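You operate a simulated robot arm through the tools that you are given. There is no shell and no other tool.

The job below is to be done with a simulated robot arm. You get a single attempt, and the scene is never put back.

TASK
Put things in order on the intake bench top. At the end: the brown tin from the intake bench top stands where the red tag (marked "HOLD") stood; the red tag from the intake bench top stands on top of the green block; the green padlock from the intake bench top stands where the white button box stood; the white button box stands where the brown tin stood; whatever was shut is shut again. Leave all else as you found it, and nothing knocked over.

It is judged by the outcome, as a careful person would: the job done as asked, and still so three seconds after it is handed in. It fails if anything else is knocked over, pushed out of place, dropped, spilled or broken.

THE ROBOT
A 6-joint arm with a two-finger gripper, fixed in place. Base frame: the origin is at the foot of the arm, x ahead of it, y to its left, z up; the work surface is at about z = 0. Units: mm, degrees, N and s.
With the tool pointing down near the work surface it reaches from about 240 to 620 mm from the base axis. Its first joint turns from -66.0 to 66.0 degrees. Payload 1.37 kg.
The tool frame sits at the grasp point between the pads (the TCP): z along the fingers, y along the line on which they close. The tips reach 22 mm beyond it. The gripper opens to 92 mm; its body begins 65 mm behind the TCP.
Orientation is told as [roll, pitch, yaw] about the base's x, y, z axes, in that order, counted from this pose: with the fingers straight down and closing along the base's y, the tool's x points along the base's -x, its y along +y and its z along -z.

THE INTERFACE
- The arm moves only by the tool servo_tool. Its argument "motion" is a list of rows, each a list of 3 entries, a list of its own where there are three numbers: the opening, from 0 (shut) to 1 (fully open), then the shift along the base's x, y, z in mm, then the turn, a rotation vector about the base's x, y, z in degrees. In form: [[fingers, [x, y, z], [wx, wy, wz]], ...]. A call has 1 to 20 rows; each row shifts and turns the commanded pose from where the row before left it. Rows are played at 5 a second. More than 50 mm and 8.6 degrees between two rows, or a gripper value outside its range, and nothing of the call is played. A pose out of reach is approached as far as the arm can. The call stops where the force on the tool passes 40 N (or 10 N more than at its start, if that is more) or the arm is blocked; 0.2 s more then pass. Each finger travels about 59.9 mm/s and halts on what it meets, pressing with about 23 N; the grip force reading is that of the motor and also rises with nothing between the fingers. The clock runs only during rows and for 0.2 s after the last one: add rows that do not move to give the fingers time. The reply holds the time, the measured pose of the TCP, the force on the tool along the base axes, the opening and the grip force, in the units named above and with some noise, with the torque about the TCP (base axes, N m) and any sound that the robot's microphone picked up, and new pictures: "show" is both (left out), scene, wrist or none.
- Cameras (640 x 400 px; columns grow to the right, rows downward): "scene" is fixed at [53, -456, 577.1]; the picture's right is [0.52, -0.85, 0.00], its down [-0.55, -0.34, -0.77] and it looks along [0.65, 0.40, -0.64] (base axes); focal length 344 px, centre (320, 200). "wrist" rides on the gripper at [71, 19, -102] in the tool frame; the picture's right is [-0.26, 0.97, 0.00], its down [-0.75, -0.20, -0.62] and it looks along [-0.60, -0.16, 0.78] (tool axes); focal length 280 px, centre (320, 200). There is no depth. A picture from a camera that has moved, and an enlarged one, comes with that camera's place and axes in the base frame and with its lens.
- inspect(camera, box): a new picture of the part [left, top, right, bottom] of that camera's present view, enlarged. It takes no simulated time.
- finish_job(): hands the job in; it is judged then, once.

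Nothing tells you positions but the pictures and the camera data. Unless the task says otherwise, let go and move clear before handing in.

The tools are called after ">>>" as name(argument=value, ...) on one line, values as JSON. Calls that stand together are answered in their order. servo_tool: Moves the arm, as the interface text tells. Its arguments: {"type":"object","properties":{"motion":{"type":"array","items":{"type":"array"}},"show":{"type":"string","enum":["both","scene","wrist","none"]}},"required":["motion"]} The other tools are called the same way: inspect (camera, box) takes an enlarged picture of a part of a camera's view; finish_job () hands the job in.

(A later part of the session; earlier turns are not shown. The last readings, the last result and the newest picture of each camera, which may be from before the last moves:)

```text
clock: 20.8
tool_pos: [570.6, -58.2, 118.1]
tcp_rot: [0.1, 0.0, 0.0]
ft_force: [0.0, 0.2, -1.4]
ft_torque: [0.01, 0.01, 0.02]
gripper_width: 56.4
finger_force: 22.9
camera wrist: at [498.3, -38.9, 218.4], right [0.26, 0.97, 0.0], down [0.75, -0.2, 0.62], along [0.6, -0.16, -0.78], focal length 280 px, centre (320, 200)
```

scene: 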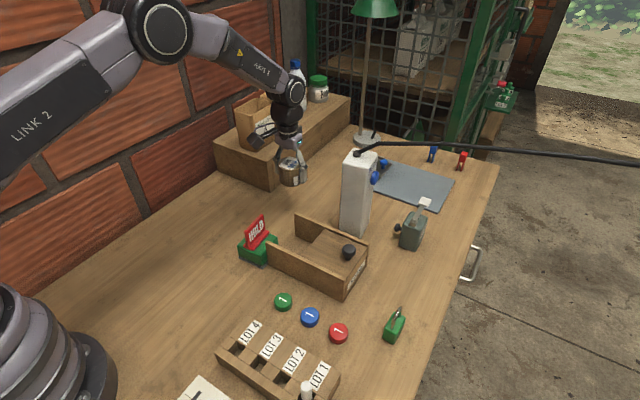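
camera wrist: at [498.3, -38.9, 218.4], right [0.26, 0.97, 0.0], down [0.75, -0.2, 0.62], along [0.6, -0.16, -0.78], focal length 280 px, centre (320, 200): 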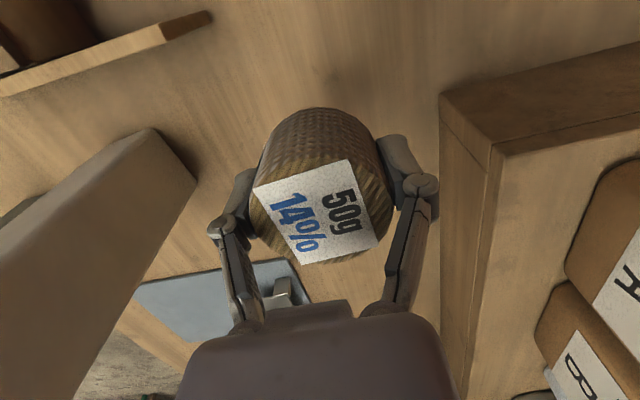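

>>> servo_tool(motion=[[0.4, [-0.5, -0.5, -35], [0, 0, 0]], [0.4, [0, 0, -35], [0, 0, 0]], [0.4, [0, 0, -14], [0, 0, 0]], [0.4, [0, 0, -4], [0, 0, 0]], [0.4, [0, 0, 0], [0, 0, 0]]], show="none")

```text
clock: 22.0
tool_pos: [568.8, -59.3, 29.4]
tcp_rot: [0.0, -0.1, 0.1]
ft_force: [-0.3, 0.7, -0.1]
ft_torque: [0.02, 0.0, -0.04]
gripper_width: 56.2
finger_force: 22.9
```

>>> servo_tool(motion=[[0.4, [0.5, 0, -1], [0, 0, 0]], [0.4, [0, 0, -0.7], [0, 0, 0]], [0.4, [0, 0, 0], [0, 0, 0]]], show="none")

```text
clock: 22.8
tool_pos: [569.0, -59.7, 26.9]
tcp_rot: [-0.1, 0.0, 0.0]
ft_force: [0.4, 0.1, 0.6]
ft_torque: [0.03, 0.02, 0.02]
gripper_width: 56.1
finger_force: 23.0
```

>>> servo_tool(motion=[[0.4, [0, 0, -0.5], [0, 0, 0]], [0.4, [0, 0, 0], [0, 0, 0]]], show="none")

```text
clock: 23.4
tool_pos: [569.4, -59.4, 26.7]
tcp_rot: [0.0, 0.0, 0.0]
ft_force: [-1.5, 1.5, 3.5]
ft_torque: [0.05, 0.02, 0.0]
gripper_width: 56.3
finger_force: 23.4
```

The tin is just touching the bench (3.5 N). Releasing slowly, limiting the opening, then rising.

>>> servo_tool(motion=[[0.65, [0, 0, 0], [0, 0, 0]], [0.75, [0, 0, 0], [0, 0, 0]], [0.85, [0, 0, 0], [0, 0, 0]], [0.85, [0, 0, 0], [0, 0, 0]], [0.85, [0, 0, 20], [0, 0, 0]], [0.85, [0, 0, 40], [0, 0, 0]], [0.85, [0, 0, 45], [0, 0, 0]], [0.85, [0, 0, 45], [0, 0, 0]], [0.85, [0, 0, 45], [0, 0, 0]], [0.85, [0, 0, 0], [0, 0, 0]]])

>>> inspect(camera="scene", box=[240, 150, 400, 250])

```text
clock: 25.6
tool_pos: [568.6, -58.0, 223.1]
tcp_rot: [-0.1, 0.0, 0.0]
ft_force: [-0.5, -0.3, -0.9]
ft_torque: [0.01, -0.03, -0.02]
gripper_width: 78.4
finger_force: 0.0
camera wrist: at [497.9, -38.6, 323.0], right [0.26, 0.97, 0.0], down [0.75, -0.2, 0.62], along [0.6, -0.16, -0.78], focal length 280 px, centre (320, 200)
```

scene: 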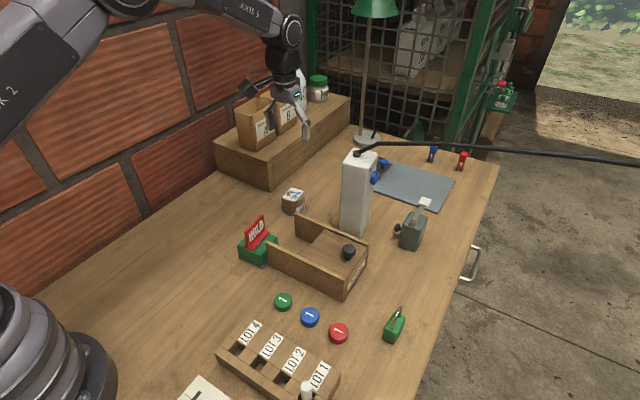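
wrist: 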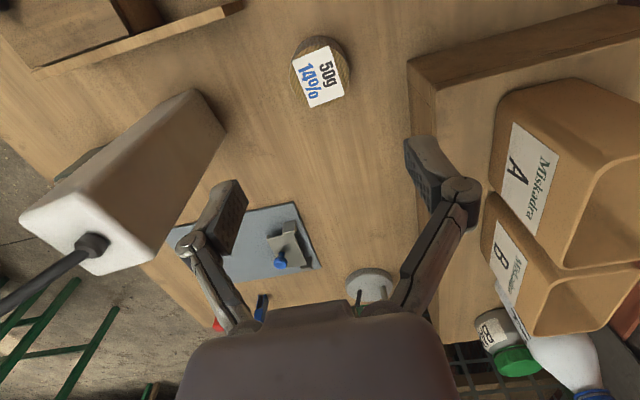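

```text
4.00 times, centred on (320, 200) of scene
camera zoom: at [53.0, -456.0, 577.1], right [0.52, -0.85, 0.0], down [-0.55, -0.34, -0.77], along [0.65, 0.4, -0.64], focal length 1377 px, centre (320, 200)
```

zoom: 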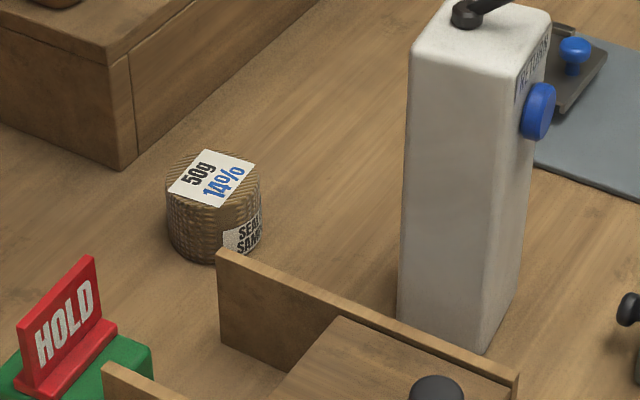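

The tin is at the tag's old spot. Now I study the white button box's top, cable and plug from here.

>>> inspect(camera="wrist", box=[0, 70, 260, 320])

>>> inspect(camera="scene", box=[310, 120, 470, 260])

```text
1.60 times, centred on (130, 195) of wrist
camera zoom: at [497.9, -38.6, 323.0], right [0.26, 0.97, 0.0], down [0.75, -0.2, 0.62], along [0.6, -0.16, -0.78], focal length 449 px, centre (624, 208)
```

zoom: 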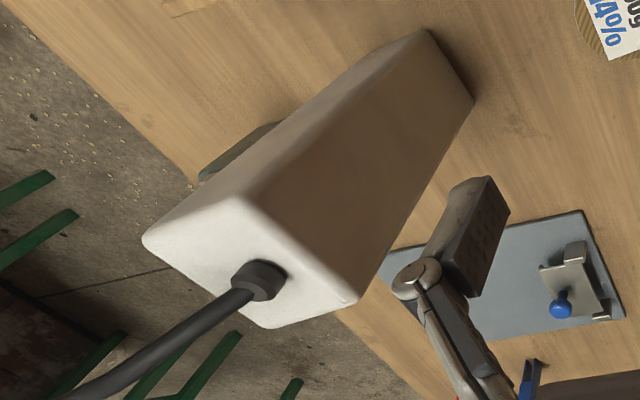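

```text
2.86 times, centred on (390, 190) of scene
camera zoom: at [53.0, -456.0, 577.1], right [0.52, -0.85, 0.0], down [-0.55, -0.34, -0.77], along [0.65, 0.4, -0.64], focal length 983 px, centre (120, 229)
```

zoom: 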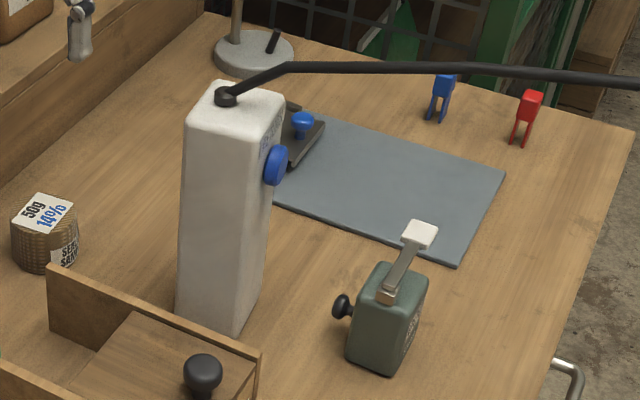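

The cable leaves the plug towards -y and upward, so I plan to grip the box by its ±x faces near the top, with the gripper leaning slightly to +y to clear the cable and avoiding the button. First I move to a hover with yaw -90 for a precise look.

>>> servo_tool(motion=[[0.85, [0, 0, 20], [0, 0, -8.2]], [0.85, [0, 0, 20], [0, 0, -8.2]], [0.85, [2, -8, 10], [0, 0, -8.2]], [0.85, [2, -8, 10], [0, 0, -8.2]], [0.85, [2, -10, 10], [0, 0, -8.2]], [0.85, [2, -10, 10], [0, 0, -8.2]], [0.85, [2, -10, 0], [0, 0, -8.2]], [0.9, [3, -12, 0], [0, 0, -8.2]], [1, [3, -12, 0], [0, 0, -8.2]], [1, [3, -12, 0], [0, 0, -8.2]], [1, [3, -10, 0], [0, 0, -8]], [1, [0, 0, 0], [0, 0, 0]]])

```text
clock: 28.2
tool_pos: [591.1, -151.6, 302.0]
tcp_rot: [0.1, 0.0, -90.2]
ft_force: [0.6, -0.6, 0.3]
ft_torque: [0.0, -0.03, -0.01]
gripper_width: 91.9
finger_force: 0.1
camera wrist: at [610.0, -80.9, 402.1], right [0.96, -0.26, 0.0], down [-0.21, -0.75, 0.62], along [-0.17, -0.6, -0.78], focal length 280 px, centre (320, 200)
```

scene: 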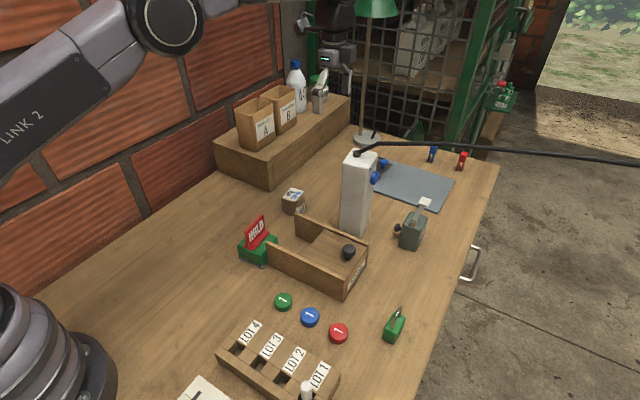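
wrist: 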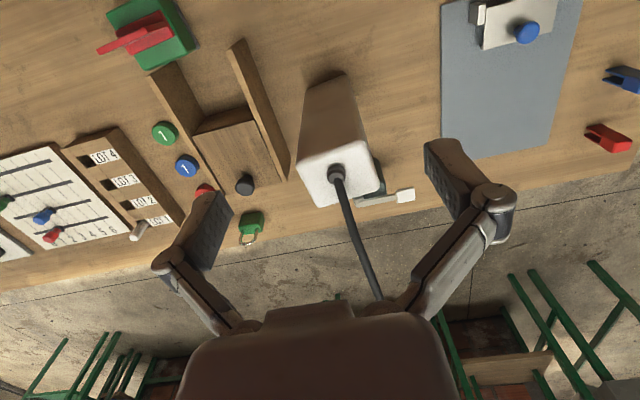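

>>> inspect(camera="wrist", box=[270, 60, 430, 230])

```text
2.35 times, centred on (350, 145) of wrist
camera zoom: at [610.0, -80.9, 402.1], right [0.96, -0.26, 0.0], down [-0.21, -0.75, 0.62], along [-0.17, -0.6, -0.78], focal length 660 px, centre (249, 329)
```

zoom: 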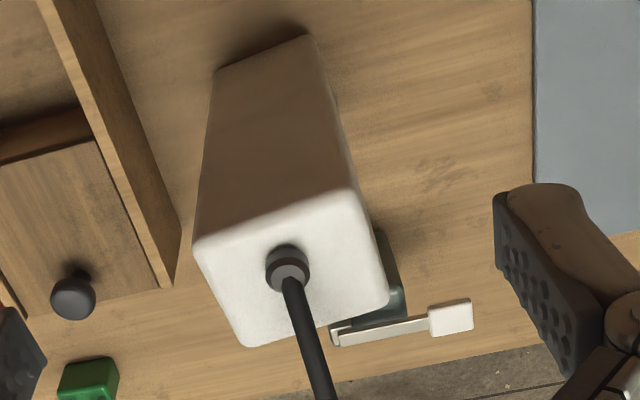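

From here the box centre is about (589, -221), turned +6°, ~60 x 54 mm, top at z≈194, with the cable rising from the plug towards -y. I'll align yaw to -84, lean the tool 25° toward +y, and move to a standoff.

>>> servo_tool(motion=[[1, [0, 0, 0], [0, 0, 6.2]], [1, [-2, -6, -8], [-8.28, -0.87, 0]], [1, [-2, -6, -8], [-8.28, -0.87, 0]], [1, [-3, -6, -8], [-8.3, -0.87, 0]], [1, [0, 0, 0], [0, 0, 0]]])

>>> inspect(camera="scene", box=[270, 60, 450, 250])

```text
clock: 29.4
tool_pos: [584.2, -169.0, 277.6]
tcp_rot: [-0.1, -25.1, -83.8]
ft_force: [0.7, 0.4, 0.4]
ft_torque: [0.02, 0.0, 0.04]
gripper_width: 92.3
finger_force: 0.0
camera wrist: at [591.2, -60.3, 338.3], right [0.99, -0.13, 0.11], down [-0.16, -0.44, 0.89], along [-0.07, -0.89, -0.45], focal length 280 px, centre (320, 200)
```

scene: 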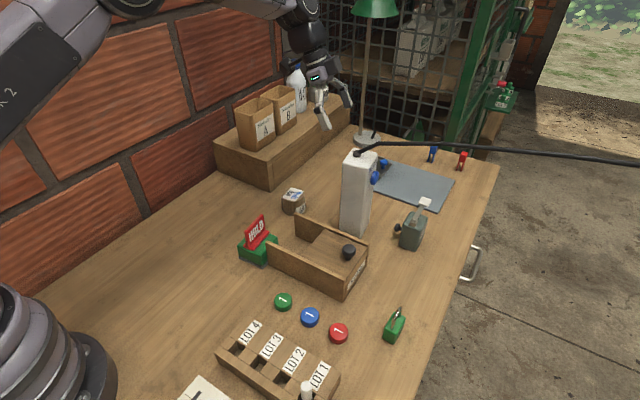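
wrist: 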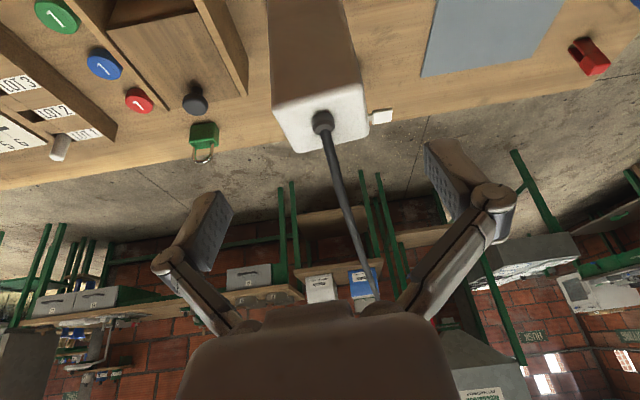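

```text
2.11 times, centred on (360, 155) of scene
camera zoom: at [53.0, -456.0, 577.1], right [0.52, -0.85, 0.0], down [-0.55, -0.34, -0.77], along [0.65, 0.4, -0.64], focal length 724 px, centre (236, 295)
```

zoom: 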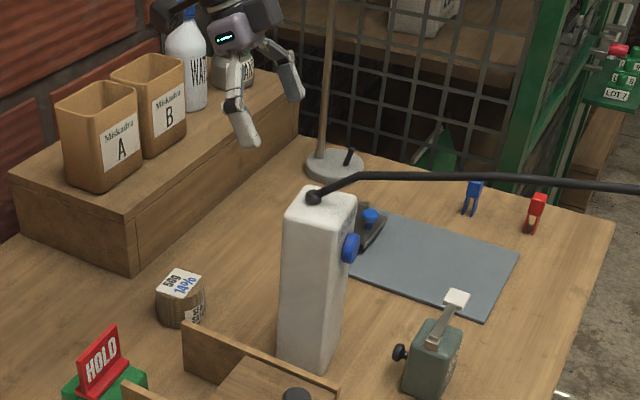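

>>> servo_tool(motion=[[1, [1.2, -11.3, -24.3], [0, 0, 0]], [1, [1.2, -11.3, -24.3], [0, 0, 0]], [1, [1.1, -11.3, -24.3], [0, 0, 0]], [1, [0, 0, 0], [0, 0, 0]]])

>>> inspect(camera="scene", box=[290, 80, 430, 250])

>>> inspect(camera="wrist", box=[180, 40, 480, 320])

```text
clock: 30.4
tool_pos: [588.5, -202.4, 204.4]
tcp_rot: [-0.1, -25.0, -83.8]
ft_force: [-0.4, 0.1, -0.2]
ft_torque: [0.04, 0.0, 0.03]
gripper_width: 92.2
finger_force: 0.0
camera wrist: at [595.5, -94.0, 265.8], right [0.99, -0.13, 0.11], down [-0.16, -0.44, 0.89], along [-0.07, -0.89, -0.45], focal length 280 px, centre (320, 200)
```

scene: 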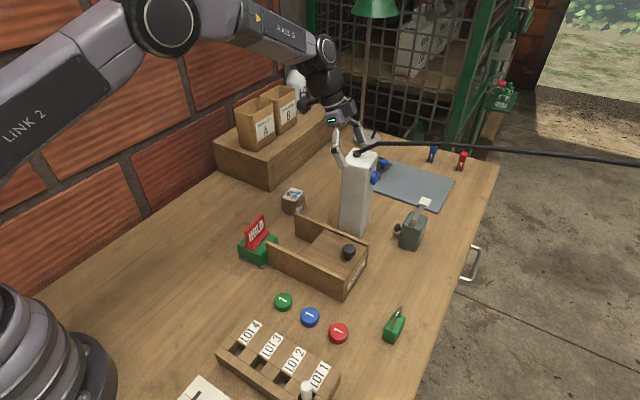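
wrist: 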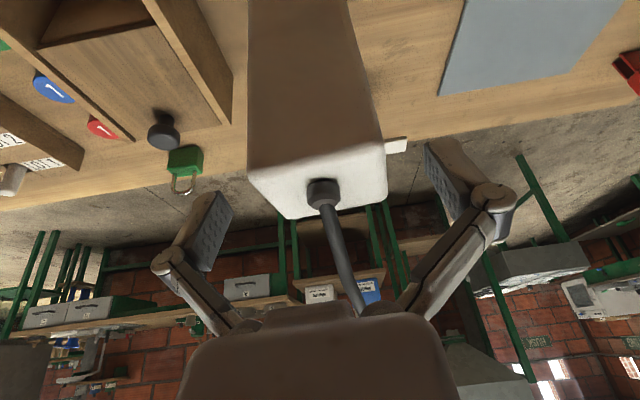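

```text
2.35 times, centred on (360, 165) of scene
camera zoom: at [53.0, -456.0, 577.1], right [0.52, -0.85, 0.0], down [-0.55, -0.34, -0.77], along [0.65, 0.4, -0.64], focal length 810 px, centre (226, 282)
```

zoom: 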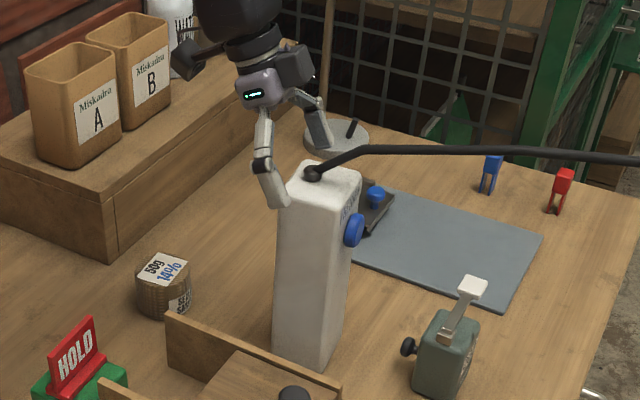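

```text
1.43 times, centred on (330, 180) of wrist
camera zoom: at [595.5, -94.0, 265.8], right [0.99, -0.13, 0.11], down [-0.16, -0.44, 0.89], along [-0.07, -0.89, -0.45], focal length 401 px, centre (306, 229)
```

zoom: 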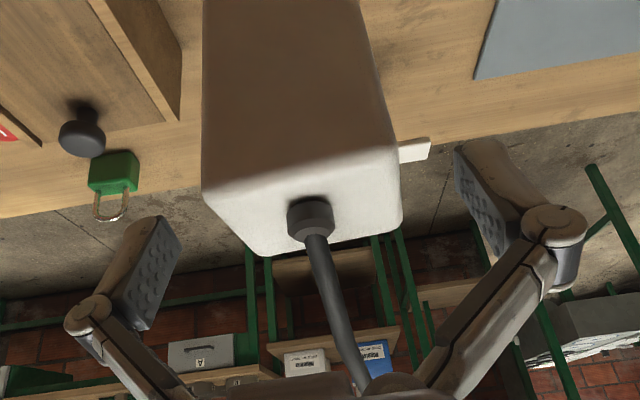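

>>> servo_tool(motion=[[1, [0.8, -8.8, -18.2], [0, 0, 0]], [1, [0.8, -8.8, -18.2], [0, 0, 0]], [1, [0, 0, 0], [0, 0, 0]]])

>>> inspect(camera="scene", box=[290, 80, 430, 250])

>>> inspect(camera="wrist", box=[180, 60, 480, 340])

```text
clock: 31.2
tool_pos: [589.6, -220.8, 168.6]
tcp_rot: [-0.1, -25.0, -83.8]
ft_force: [0.6, 0.0, -0.1]
ft_torque: [-0.01, -0.04, 0.01]
gripper_width: 91.9
finger_force: 0.1
camera wrist: at [596.1, -111.5, 229.1], right [0.99, -0.13, 0.11], down [-0.16, -0.44, 0.89], along [-0.07, -0.89, -0.45], focal length 280 px, centre (320, 200)
```

scene: 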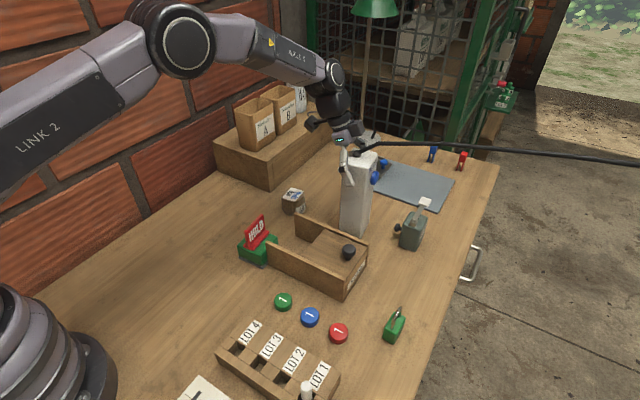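
wrist: 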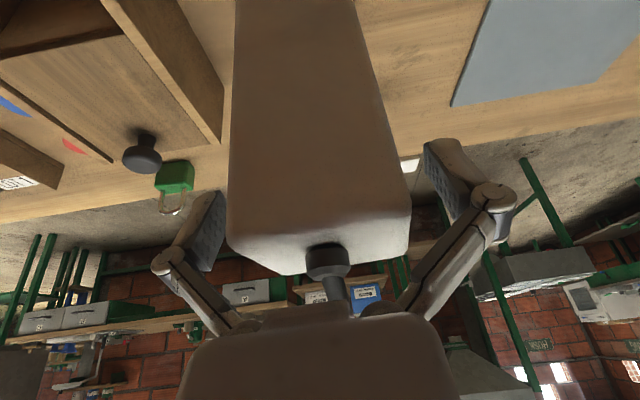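

```text
2.35 times, centred on (360, 165) of scene
camera zoom: at [53.0, -456.0, 577.1], right [0.52, -0.85, 0.0], down [-0.55, -0.34, -0.77], along [0.65, 0.4, -0.64], focal length 810 px, centre (226, 282)
```

zoom: 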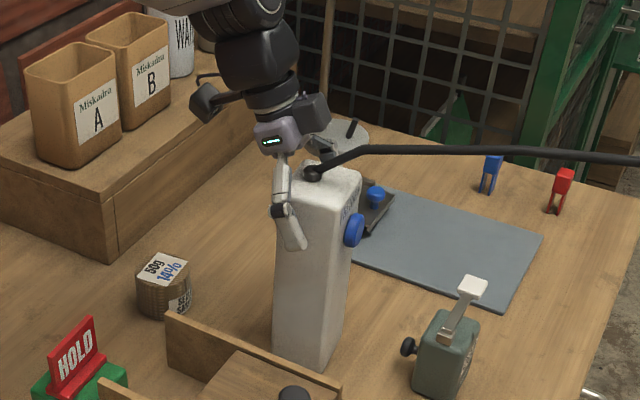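

```text
1.43 times, centred on (330, 200) of wrist
camera zoom: at [596.1, -111.5, 229.1], right [0.99, -0.13, 0.11], down [-0.16, -0.44, 0.89], along [-0.07, -0.89, -0.45], focal length 401 px, centre (306, 200)
```

zoom: 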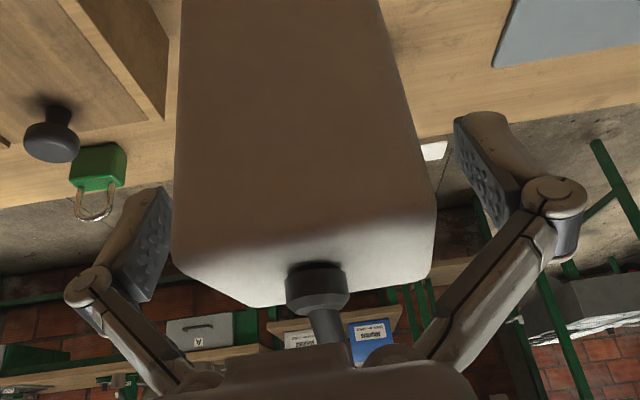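

>>> servo_tool(motion=[[0.8, [0, 0, 0], [0, 0, 0]], [0.7, [0, 0, 0], [0, 0, 0]], [0.6, [0, 0, 0], [0, 0, 0]], [0.5, [0, 0, 0], [0, 0, 0]], [0.4, [0, 0, 0], [0, 0, 0]], [0.4, [0, 0, 0], [0, 0, 0]]])

>>> inspect(camera="scene", box=[290, 80, 430, 250])

```text
clock: 32.6
tool_pos: [590.8, -219.4, 169.7]
tcp_rot: [0.1, -25.1, -83.7]
ft_force: [-0.2, 3.4, 16.8]
ft_torque: [0.53, 0.17, 0.01]
gripper_width: 67.9
finger_force: 22.4
camera wrist: at [596.5, -111.3, 230.5], right [0.98, -0.13, 0.11], down [-0.16, -0.44, 0.89], along [-0.07, -0.89, -0.45], focal length 280 px, centre (320, 200)
```

scene: 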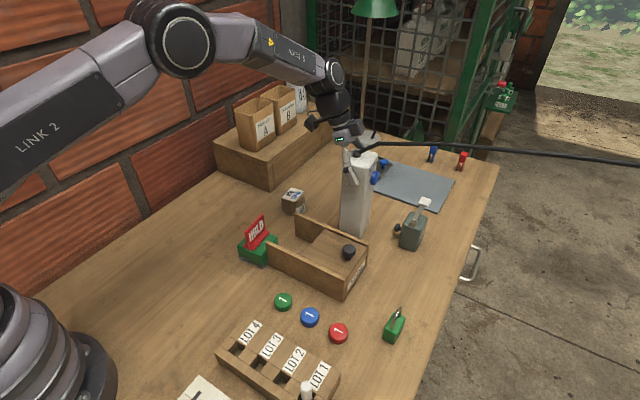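
wrist: 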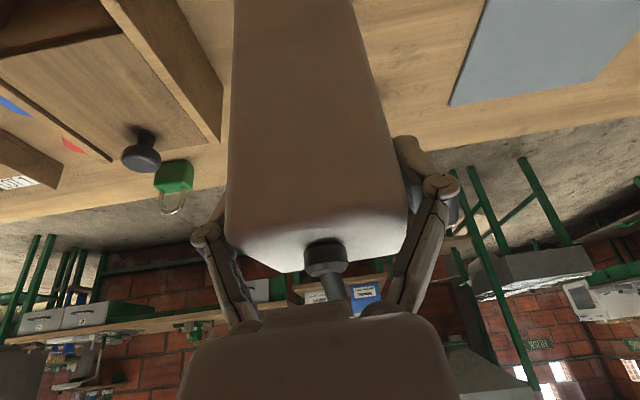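

```text
2.35 times, centred on (360, 165) of scene
camera zoom: at [52.9, -456.0, 577.1], right [0.52, -0.85, 0.0], down [-0.55, -0.34, -0.77], along [0.65, 0.4, -0.64], focal length 810 px, centre (226, 282)
```

zoom: 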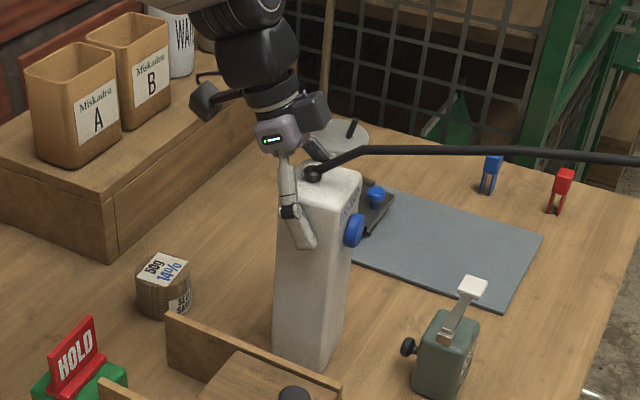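

The grip stopped at 68 mm with an upward force: the finger links likely touch the box's top edge before the pads grip. I'll reopen, raise the TCP relative to the box and reduce the lean to 18°.

>>> servo_tool(motion=[[0.8, [0, 0, 0], [0, 0, 0]], [1, [0, 0, 0], [0, 0, 0]], [1, [0, 0, 0], [0, 0, 0]], [1, [0, -0.5, 12], [0, 0, 0]], [1, [0, 0, 0], [6.96, 0.73, 0]], [1, [0, 0, 0], [0, 0, 0]]])

>>> inspect(camera="wrist", box=[180, 60, 480, 340])

>>> inspect(camera="scene", box=[290, 80, 430, 250])

```text
clock: 34.0
tool_pos: [589.3, -220.7, 181.1]
tcp_rot: [-0.1, -18.0, -83.7]
ft_force: [0.0, -0.3, 0.1]
ft_torque: [-0.02, 0.01, 0.01]
gripper_width: 91.8
finger_force: 0.2
camera wrist: at [597.2, -120.7, 254.2], right [0.99, -0.14, 0.08], down [-0.15, -0.54, 0.83], along [-0.08, -0.83, -0.56], focal length 280 px, centre (320, 200)
```

scene: 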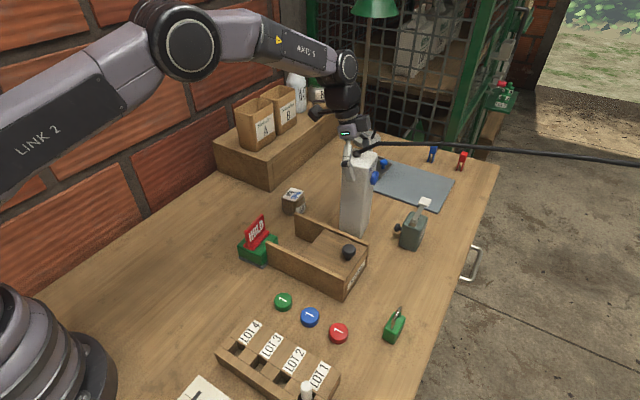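
wrist: 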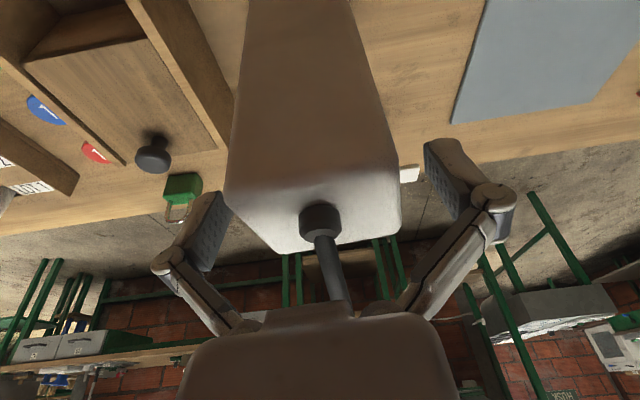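

```text
1.43 times, centred on (330, 200) of wrist
camera zoom: at [597.2, -120.7, 254.2], right [0.99, -0.14, 0.08], down [-0.15, -0.54, 0.83], along [-0.08, -0.83, -0.56], focal length 401 px, centre (306, 200)
```

zoom: 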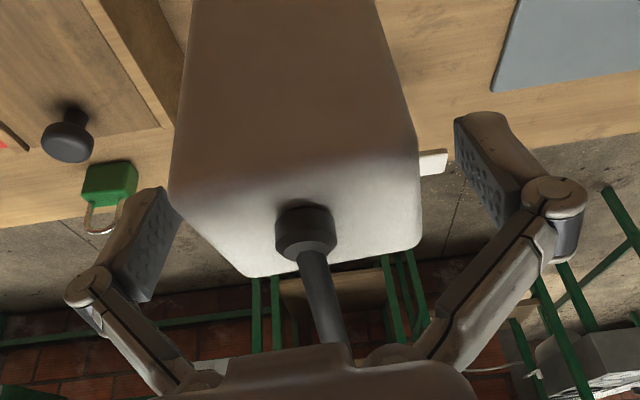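

```text
2.35 times, centred on (360, 165) of scene
camera zoom: at [53.0, -456.0, 577.1], right [0.52, -0.85, 0.0], down [-0.55, -0.34, -0.77], along [0.65, 0.4, -0.64], focal length 810 px, centre (226, 282)
```

zoom: 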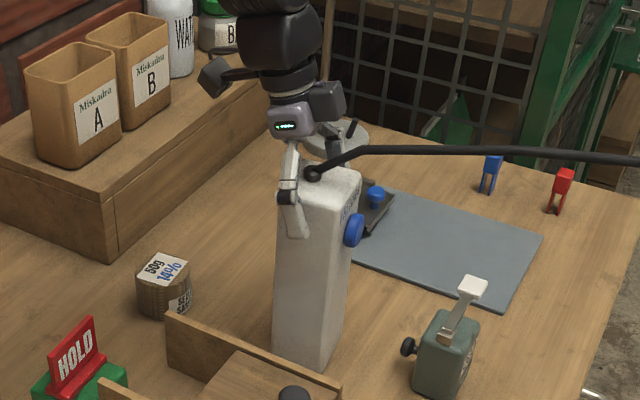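

>>> servo_tool(motion=[[0.8, [0, 0, 0], [0, 0, 0]], [0.75, [0, 0, 0], [0, 0, 0]], [0.7, [0, 0, 0], [0, 0, 0]], [0.65, [0, 0, 0], [0, 0, 0]], [0.55, [0, 0, 0], [0, 0, 0]], [0.5, [0, 0, 0], [0, 0, 0]], [0.45, [0, 0, 0], [0, 0, 0]]])

>>> inspect(camera="wrist", box=[180, 60, 480, 340])

>>> inspect(camera="scene", box=[290, 80, 430, 250])

```text
clock: 35.6
tool_pos: [589.9, -221.3, 179.8]
tcp_rot: [0.0, -18.0, -83.9]
ft_force: [1.0, 1.0, 1.7]
ft_torque: [0.05, 0.05, 0.03]
gripper_width: 63.8
finger_force: 22.6
camera wrist: at [597.3, -120.6, 254.2], right [0.99, -0.14, 0.08], down [-0.15, -0.54, 0.83], along [-0.08, -0.83, -0.56], focal length 280 px, centre (320, 200)
```

scene: 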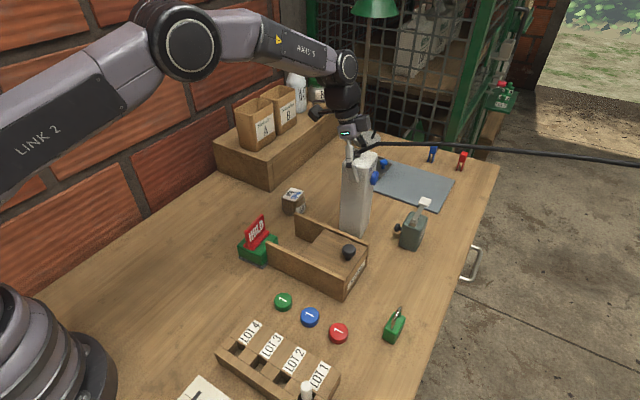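
wrist: 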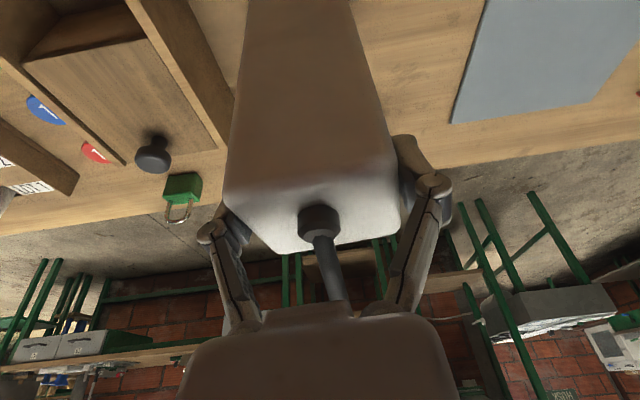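

```text
1.43 times, centred on (330, 200) of wrist
camera zoom: at [597.3, -120.6, 254.2], right [0.99, -0.14, 0.08], down [-0.15, -0.54, 0.83], along [-0.08, -0.83, -0.56], focal length 401 px, centre (306, 200)
```

zoom: 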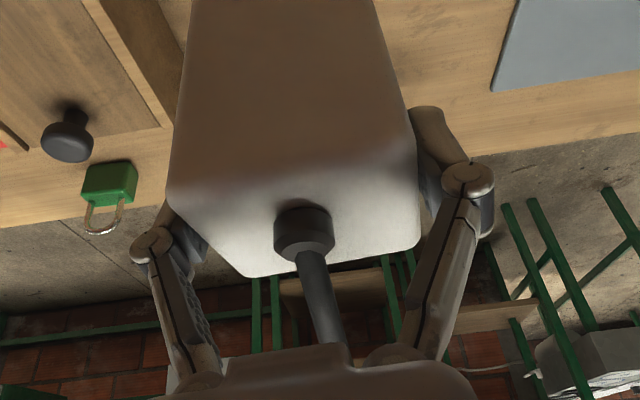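

```text
2.35 times, centred on (360, 165) of scene
camera zoom: at [53.0, -456.0, 577.1], right [0.52, -0.85, 0.0], down [-0.55, -0.34, -0.77], along [0.65, 0.4, -0.64], focal length 810 px, centre (226, 282)
```

zoom: 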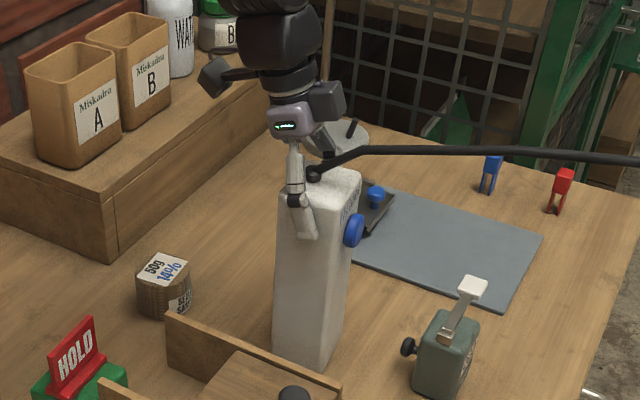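

Gripped at 63.8 mm with almost no side force. Now a small test lift of 10 mm to feel the weight and the cable.

>>> servo_tool(motion=[[0.3, [0, 0, 0], [0, 0, 0]], [0.3, [0, 0, 3], [0, 0, 0]], [0.3, [0, 0, 4], [0, 0, 0]], [0.3, [0, 0, 4], [0, 0, 0]], [0.3, [0, 0, 0], [0, 0, 0]]])

>>> inspect(camera="scene", box=[290, 80, 430, 250])

```text
clock: 36.8
tool_pos: [589.2, -221.4, 190.7]
tcp_rot: [-0.1, -18.0, -83.9]
ft_force: [0.2, -0.5, -3.3]
ft_torque: [-0.02, -0.03, -0.01]
gripper_width: 63.8
finger_force: 22.7
camera wrist: at [597.0, -120.6, 264.7], right [0.99, -0.14, 0.08], down [-0.15, -0.54, 0.83], along [-0.08, -0.83, -0.56], focal length 280 px, centre (320, 200)
```

scene: 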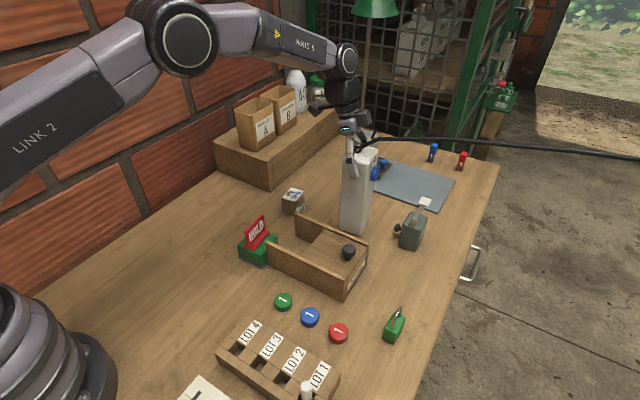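
wrist: 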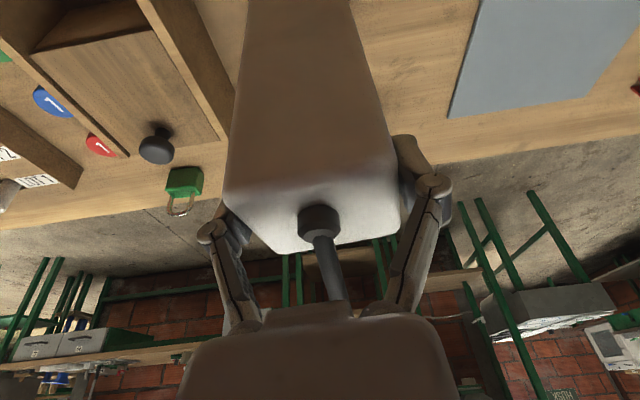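

```text
2.35 times, centred on (360, 165) of scene
camera zoom: at [53.0, -456.0, 577.1], right [0.52, -0.85, 0.0], down [-0.55, -0.34, -0.77], along [0.65, 0.4, -0.64], focal length 810 px, centre (226, 282)
```

zoom: 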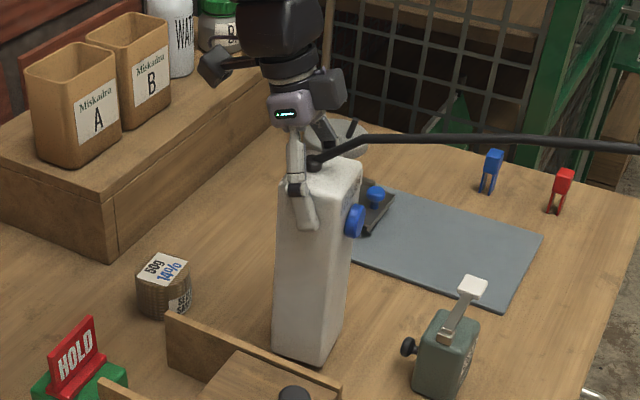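

The box lifts cleanly (about 330 g) and the cable follows. I'll raise it further and start moving toward the tin's old spot in stages, watching the force for any cable tension.

>>> servo_tool(motion=[[0.3, [0, 0, 25], [0, 0, 0]], [0.3, [0, 0, 25], [0, 0, 0]], [0.3, [-5, 5, 25], [0, 0, 0]], [0.3, [-10, 11, 20], [0, 0, 0]], [0.3, [-15, 17, 15], [0, 0, 0]], [0.3, [-15, 18, 0], [0, 0, 0]], [0.3, [0, 0, 0], [0, 0, 0]]])

```text
clock: 38.4
tool_pos: [544.6, -168.6, 301.2]
tcp_rot: [-0.1, -18.0, -83.9]
ft_force: [-0.2, 0.0, -3.5]
ft_torque: [0.0, 0.0, 0.02]
gripper_width: 63.7
finger_force: 23.4
camera wrist: at [552.4, -69.4, 374.6], right [0.99, -0.14, 0.08], down [-0.15, -0.54, 0.83], along [-0.08, -0.83, -0.56], focal length 280 px, centre (320, 200)
```

scene: 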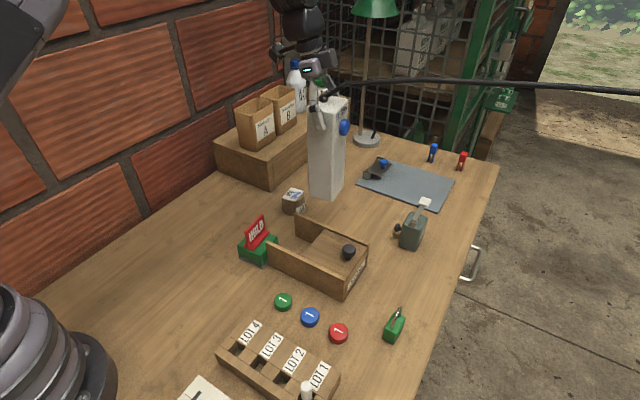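
wrist: 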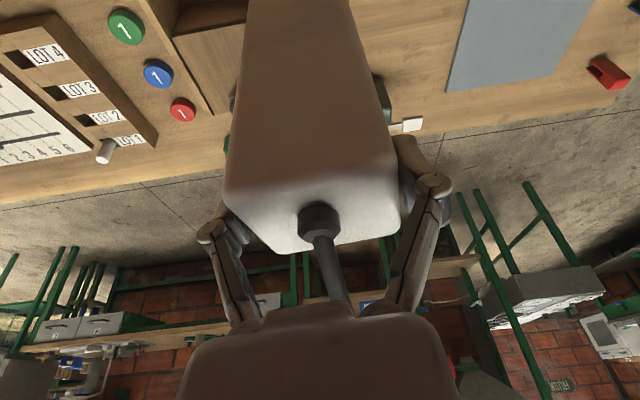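

>>> servo_tool(motion=[[0.3, [-21.7, 25.4, 0], [0, 0, 0]], [0.3, [-21.7, 25.4, 0], [0, 0, 0]], [0.3, [-21.7, 25.4, 0], [0, 0, 0]], [0.3, [-21.7, 25.4, 0], [0, 0, 0]], [0.3, [0, 0, 0], [0, 0, 0]]], show="scene")

```text
clock: 39.6
tool_pos: [456.8, -68.6, 300.6]
tcp_rot: [0.0, -18.1, -83.8]
ft_force: [0.5, 0.3, -3.4]
ft_torque: [0.0, 0.05, -0.02]
gripper_width: 63.7
finger_force: 22.9
```

scene: 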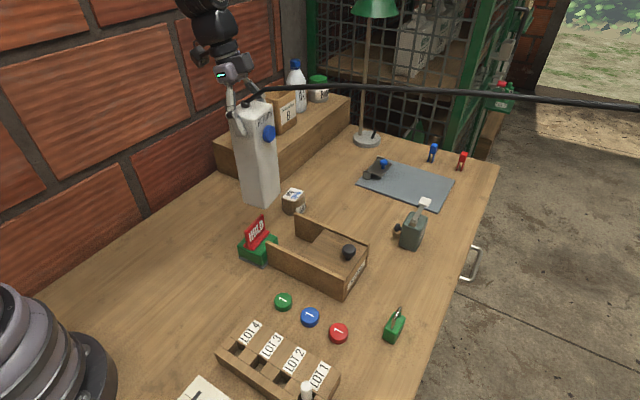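

>>> servo_tool(motion=[[0.3, [-21.6, 25.8, 0], [0, 0, 0]], [0.3, [-21.6, 25.8, 0], [0, 0, 0]], [0.3, [-21.6, 25.8, 0], [0, 0, 0]], [0.3, [-21.6, 25.8, 0], [0, 0, 0]], [0.3, [-21.4, 25.8, 0], [0, 0, 0]], [0.3, [0, 0, 0], [0, 0, 0]], [0.3, [0, 0, 0], [0, 0, 0]]])

```text
clock: 41.2
tool_pos: [351.0, 62.3, 301.1]
tcp_rot: [-0.1, -18.0, -83.7]
ft_force: [-0.6, 0.2, -3.1]
ft_torque: [0.01, 0.02, -0.03]
gripper_width: 64.0
finger_force: 23.1
camera wrist: at [358.2, 161.5, 374.7], right [0.99, -0.14, 0.08], down [-0.15, -0.54, 0.83], along [-0.08, -0.83, -0.56], focal length 280 px, centre (320, 200)
```

scene: 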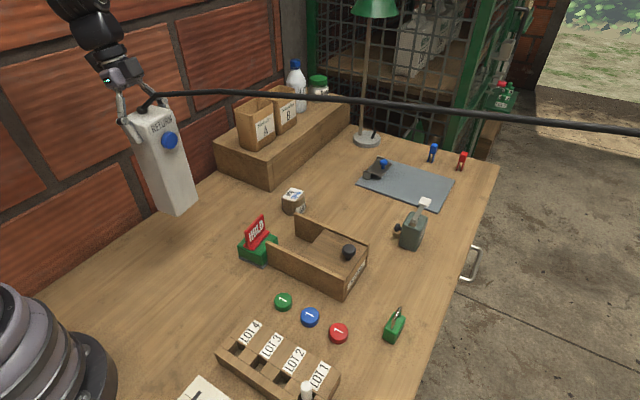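
wrist: 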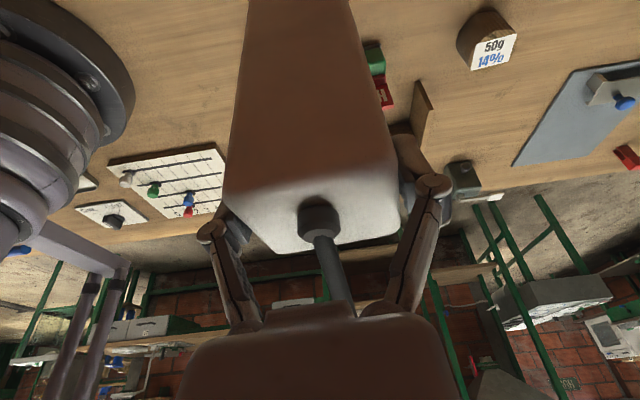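

>>> servo_tool(motion=[[0.3, [-1.5, -1, -30], [0, 0, 0]], [0.3, [0, 0, -30], [0, 0, 0]], [0.3, [0, 0, -30], [0, 0, 0]], [0.3, [0, 0, -18], [0, 0, 0]], [0.3, [0, 0, -8], [0, 0, 0]], [0.3, [0, 0, 0], [0, 0, 0]]])

>>> inspect(camera="scene", box=[80, 100, 290, 300])

```text
clock: 42.6
tool_pos: [349.1, 60.1, 184.8]
tcp_rot: [0.0, -18.0, -83.8]
ft_force: [-0.7, 0.2, -2.3]
ft_torque: [0.0, 0.0, 0.02]
gripper_width: 63.7
finger_force: 23.1
camera wrist: at [356.1, 160.3, 258.6], right [0.99, -0.14, 0.08], down [-0.15, -0.54, 0.83], along [-0.08, -0.83, -0.56], focal length 280 px, centre (320, 200)
```

scene: 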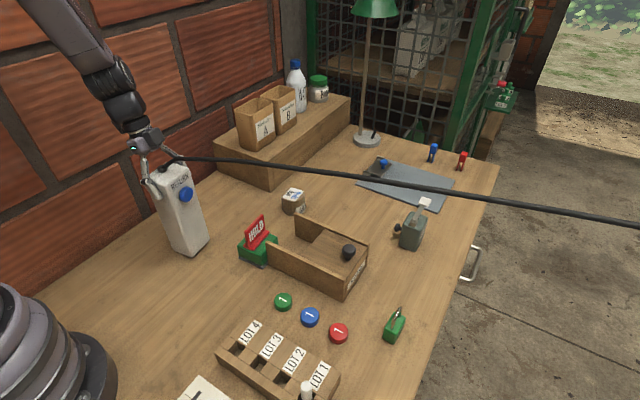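
wrist: 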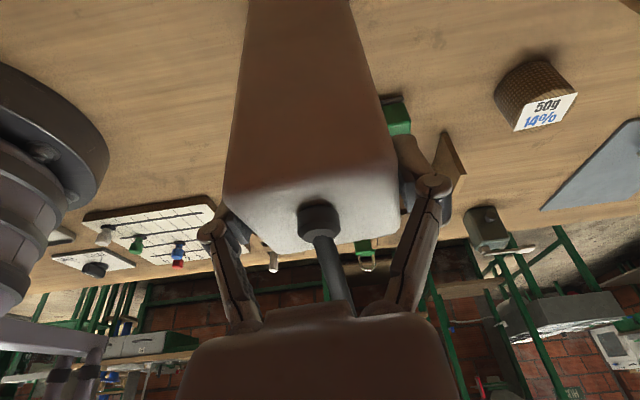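

```text
2.00 times, centred on (185, 200) of scene
camera zoom: at [53.0, -456.0, 577.1], right [0.52, -0.85, 0.0], down [-0.55, -0.34, -0.77], along [0.65, 0.4, -0.64], focal length 688 px, centre (590, 200)
```

zoom: 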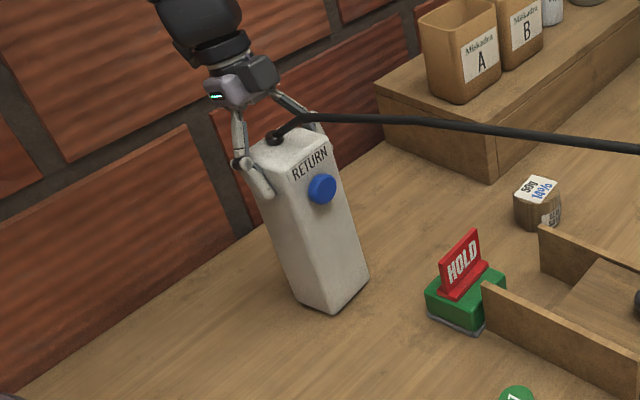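

>>> servo_tool(motion=[[0.3, [0, 0, -2], [0, 0, 0]], [0.3, [0, 0, -1.5], [0, 0, 0]], [0.3, [0, 0, 0], [0, 0, 0]]], show="none")

```text
clock: 43.4
tool_pos: [348.0, 59.4, 182.5]
tcp_rot: [-0.2, -17.9, -83.8]
ft_force: [-0.8, -0.1, -2.5]
ft_torque: [-0.02, 0.0, 0.0]
gripper_width: 63.7
finger_force: 22.9
```

>>> servo_tool(motion=[[0.3, [0, 0, -1], [0, 0, 0]], [0.3, [0, 0, 0], [0, 0, 0]]], show="none")

```text
clock: 44.0
tool_pos: [348.0, 59.5, 181.0]
tcp_rot: [0.0, -18.1, -83.8]
ft_force: [0.1, 0.2, -3.1]
ft_torque: [0.02, -0.01, -0.01]
gripper_width: 63.6
finger_force: 22.4
```

>>> servo_tool(motion=[[0.3, [0.5, 0.5, -0.7], [0, 0, 0]], [0.3, [0, 0, -0.5], [0, 0, 0]], [0.3, [0, 0, 0], [0, 0, 0]]], show="none")

```text
clock: 44.8
tool_pos: [349.1, 59.8, 180.7]
tcp_rot: [0.0, -18.0, -83.8]
ft_force: [-3.9, -3.7, 18.4]
ft_torque: [-0.18, 0.12, 0.03]
gripper_width: 64.0
finger_force: 23.3
```

The box is on the bench. Easing the pressing force a little, then opening slowly.

>>> servo_tool(motion=[[0.3, [-0.3, -0.3, 0.7], [0, 0, 0]], [0.3, [0, 0, 0], [0, 0, 0]]], show="none")

```text
clock: 45.4
tool_pos: [349.5, 60.1, 179.1]
tcp_rot: [0.0, -18.0, -83.8]
ft_force: [0.4, -1.0, 0.2]
ft_torque: [-0.28, -0.29, -0.02]
gripper_width: 63.6
finger_force: 22.5
```

>>> servo_tool(motion=[[0.75, [0, 0, 0], [0, 0, 0]], [0.85, [0, 0, 0], [0, 0, 0]], [1, [0, 0, 0], [0, 0, 0]], [1, [0, 0, 0], [0, 0, 0]]])

>>> inspect(camera="scene", box=[80, 100, 290, 300])

>>> inspect(camera="wrist", box=[180, 60, 480, 340])

```text
clock: 46.4
tool_pos: [349.1, 59.0, 181.0]
tcp_rot: [-0.1, -18.0, -83.8]
ft_force: [0.2, -0.2, -0.2]
ft_torque: [-0.04, 0.0, 0.03]
gripper_width: 92.1
finger_force: 0.0
camera wrist: at [356.2, 160.3, 253.9], right [0.99, -0.14, 0.08], down [-0.15, -0.54, 0.83], along [-0.08, -0.83, -0.56], focal length 280 px, centre (320, 200)
```

scene: 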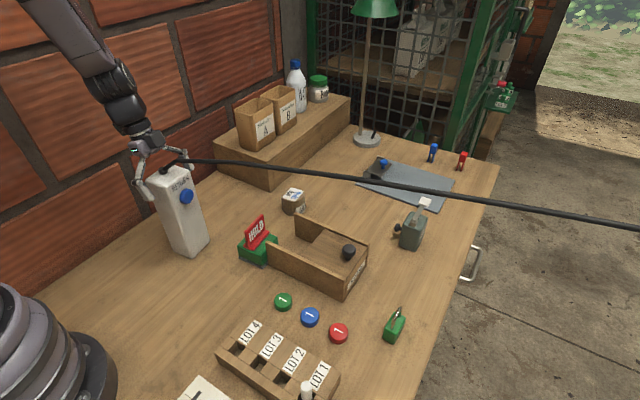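
wrist: 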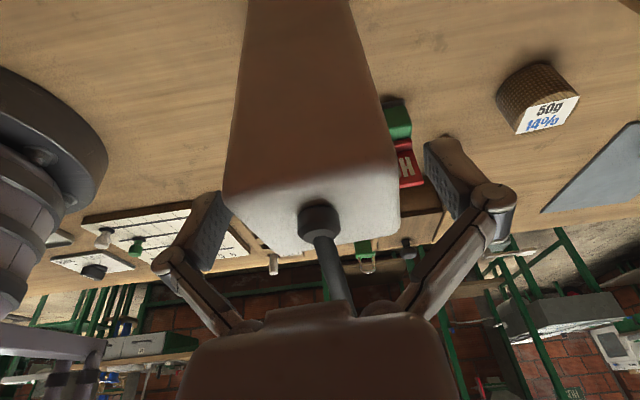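

```text
2.00 times, centred on (185, 200) of scene
camera zoom: at [53.0, -456.0, 577.1], right [0.52, -0.85, 0.0], down [-0.55, -0.34, -0.77], along [0.65, 0.4, -0.64], focal length 688 px, centre (590, 200)
```

zoom: 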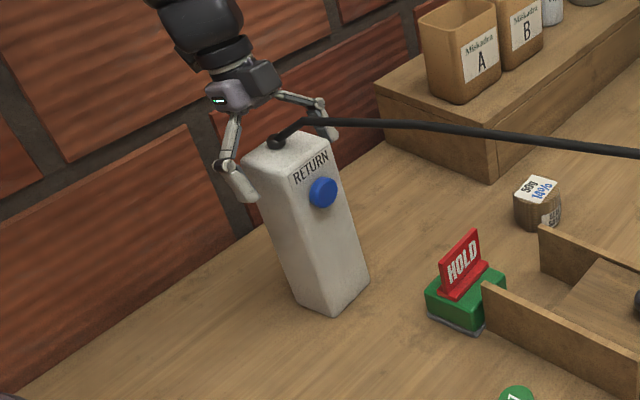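

```text
1.43 times, centred on (330, 200) of wrist
camera zoom: at [356.2, 160.3, 253.9], right [0.99, -0.14, 0.08], down [-0.15, -0.54, 0.83], along [-0.08, -0.83, -0.56], focal length 401 px, centre (306, 200)
```

zoom: 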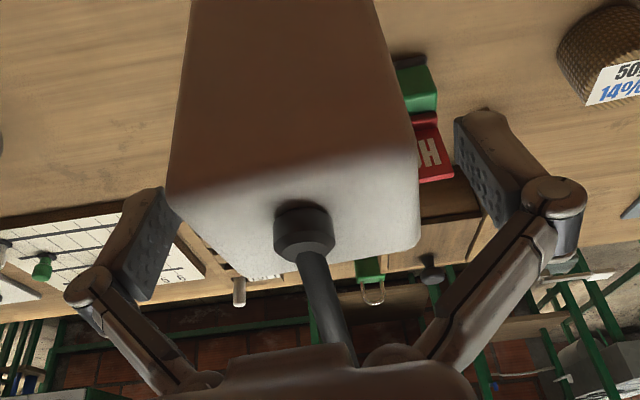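

The button box stands at the tin's old spot. I'll rise straight up out of the box and cable, then straighten the tool.

>>> servo_tool(motion=[[1, [0, 0, 20], [0, 0, 0]], [1, [0, 5, 35], [0, 0, 0]], [1, [0, 5, 40], [0, 0, 0]], [1, [0, 0, 40], [0, 0, 0]], [1, [0, 0, 30], [6, 0.63, 0]], [1, [0, 0, 0], [6, 0.63, 0]], [1, [0, 0, 0], [5.9, 0.62, 0]], [1, [0, 0, 0], [0, 0, 0]]])

>>> inspect(camera="scene", box=[80, 100, 290, 300])

```text
clock: 48.2
tool_pos: [347.9, 68.9, 345.6]
tcp_rot: [0.0, 0.1, -83.9]
ft_force: [0.3, -0.8, 0.3]
ft_torque: [-0.01, 0.0, -0.01]
gripper_width: 91.9
finger_force: 0.0
camera wrist: at [359.2, 142.2, 446.2], right [0.99, -0.16, 0.0], down [-0.12, -0.77, 0.62], along [-0.1, -0.62, -0.78], focal length 280 px, centre (320, 200)
```

scene: 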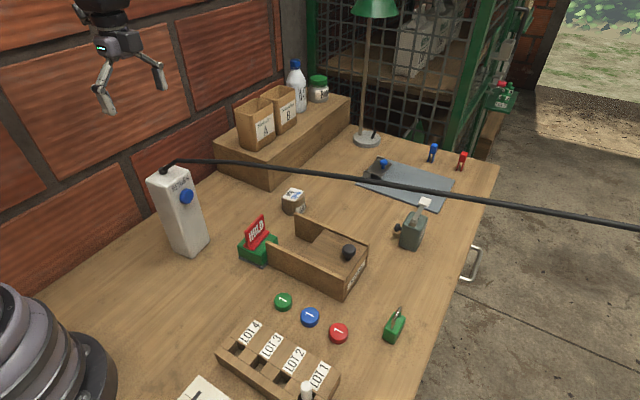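
wrist: 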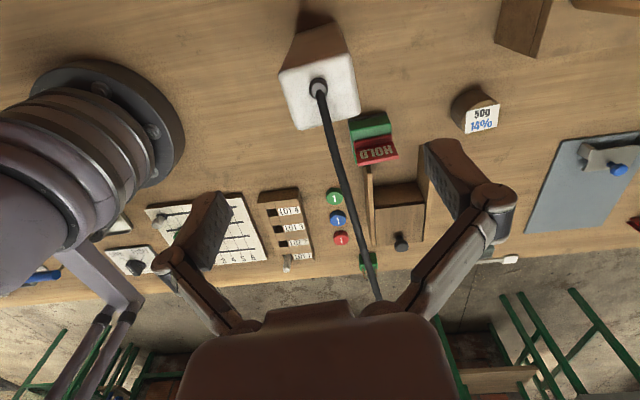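

```text
2.00 times, centred on (185, 200) of scene
camera zoom: at [53.0, -456.0, 577.1], right [0.52, -0.85, 0.0], down [-0.55, -0.34, -0.77], along [0.65, 0.4, -0.64], focal length 688 px, centre (590, 200)
```

zoom: 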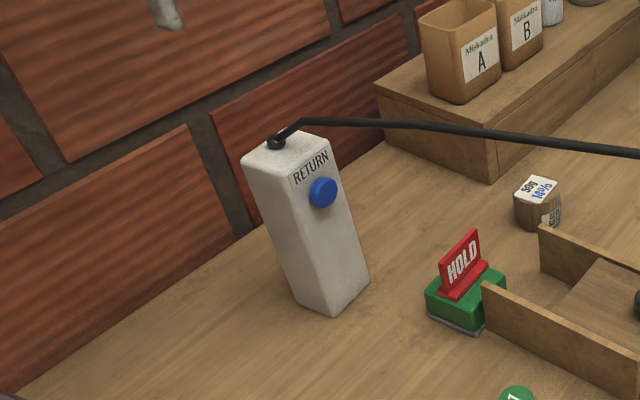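

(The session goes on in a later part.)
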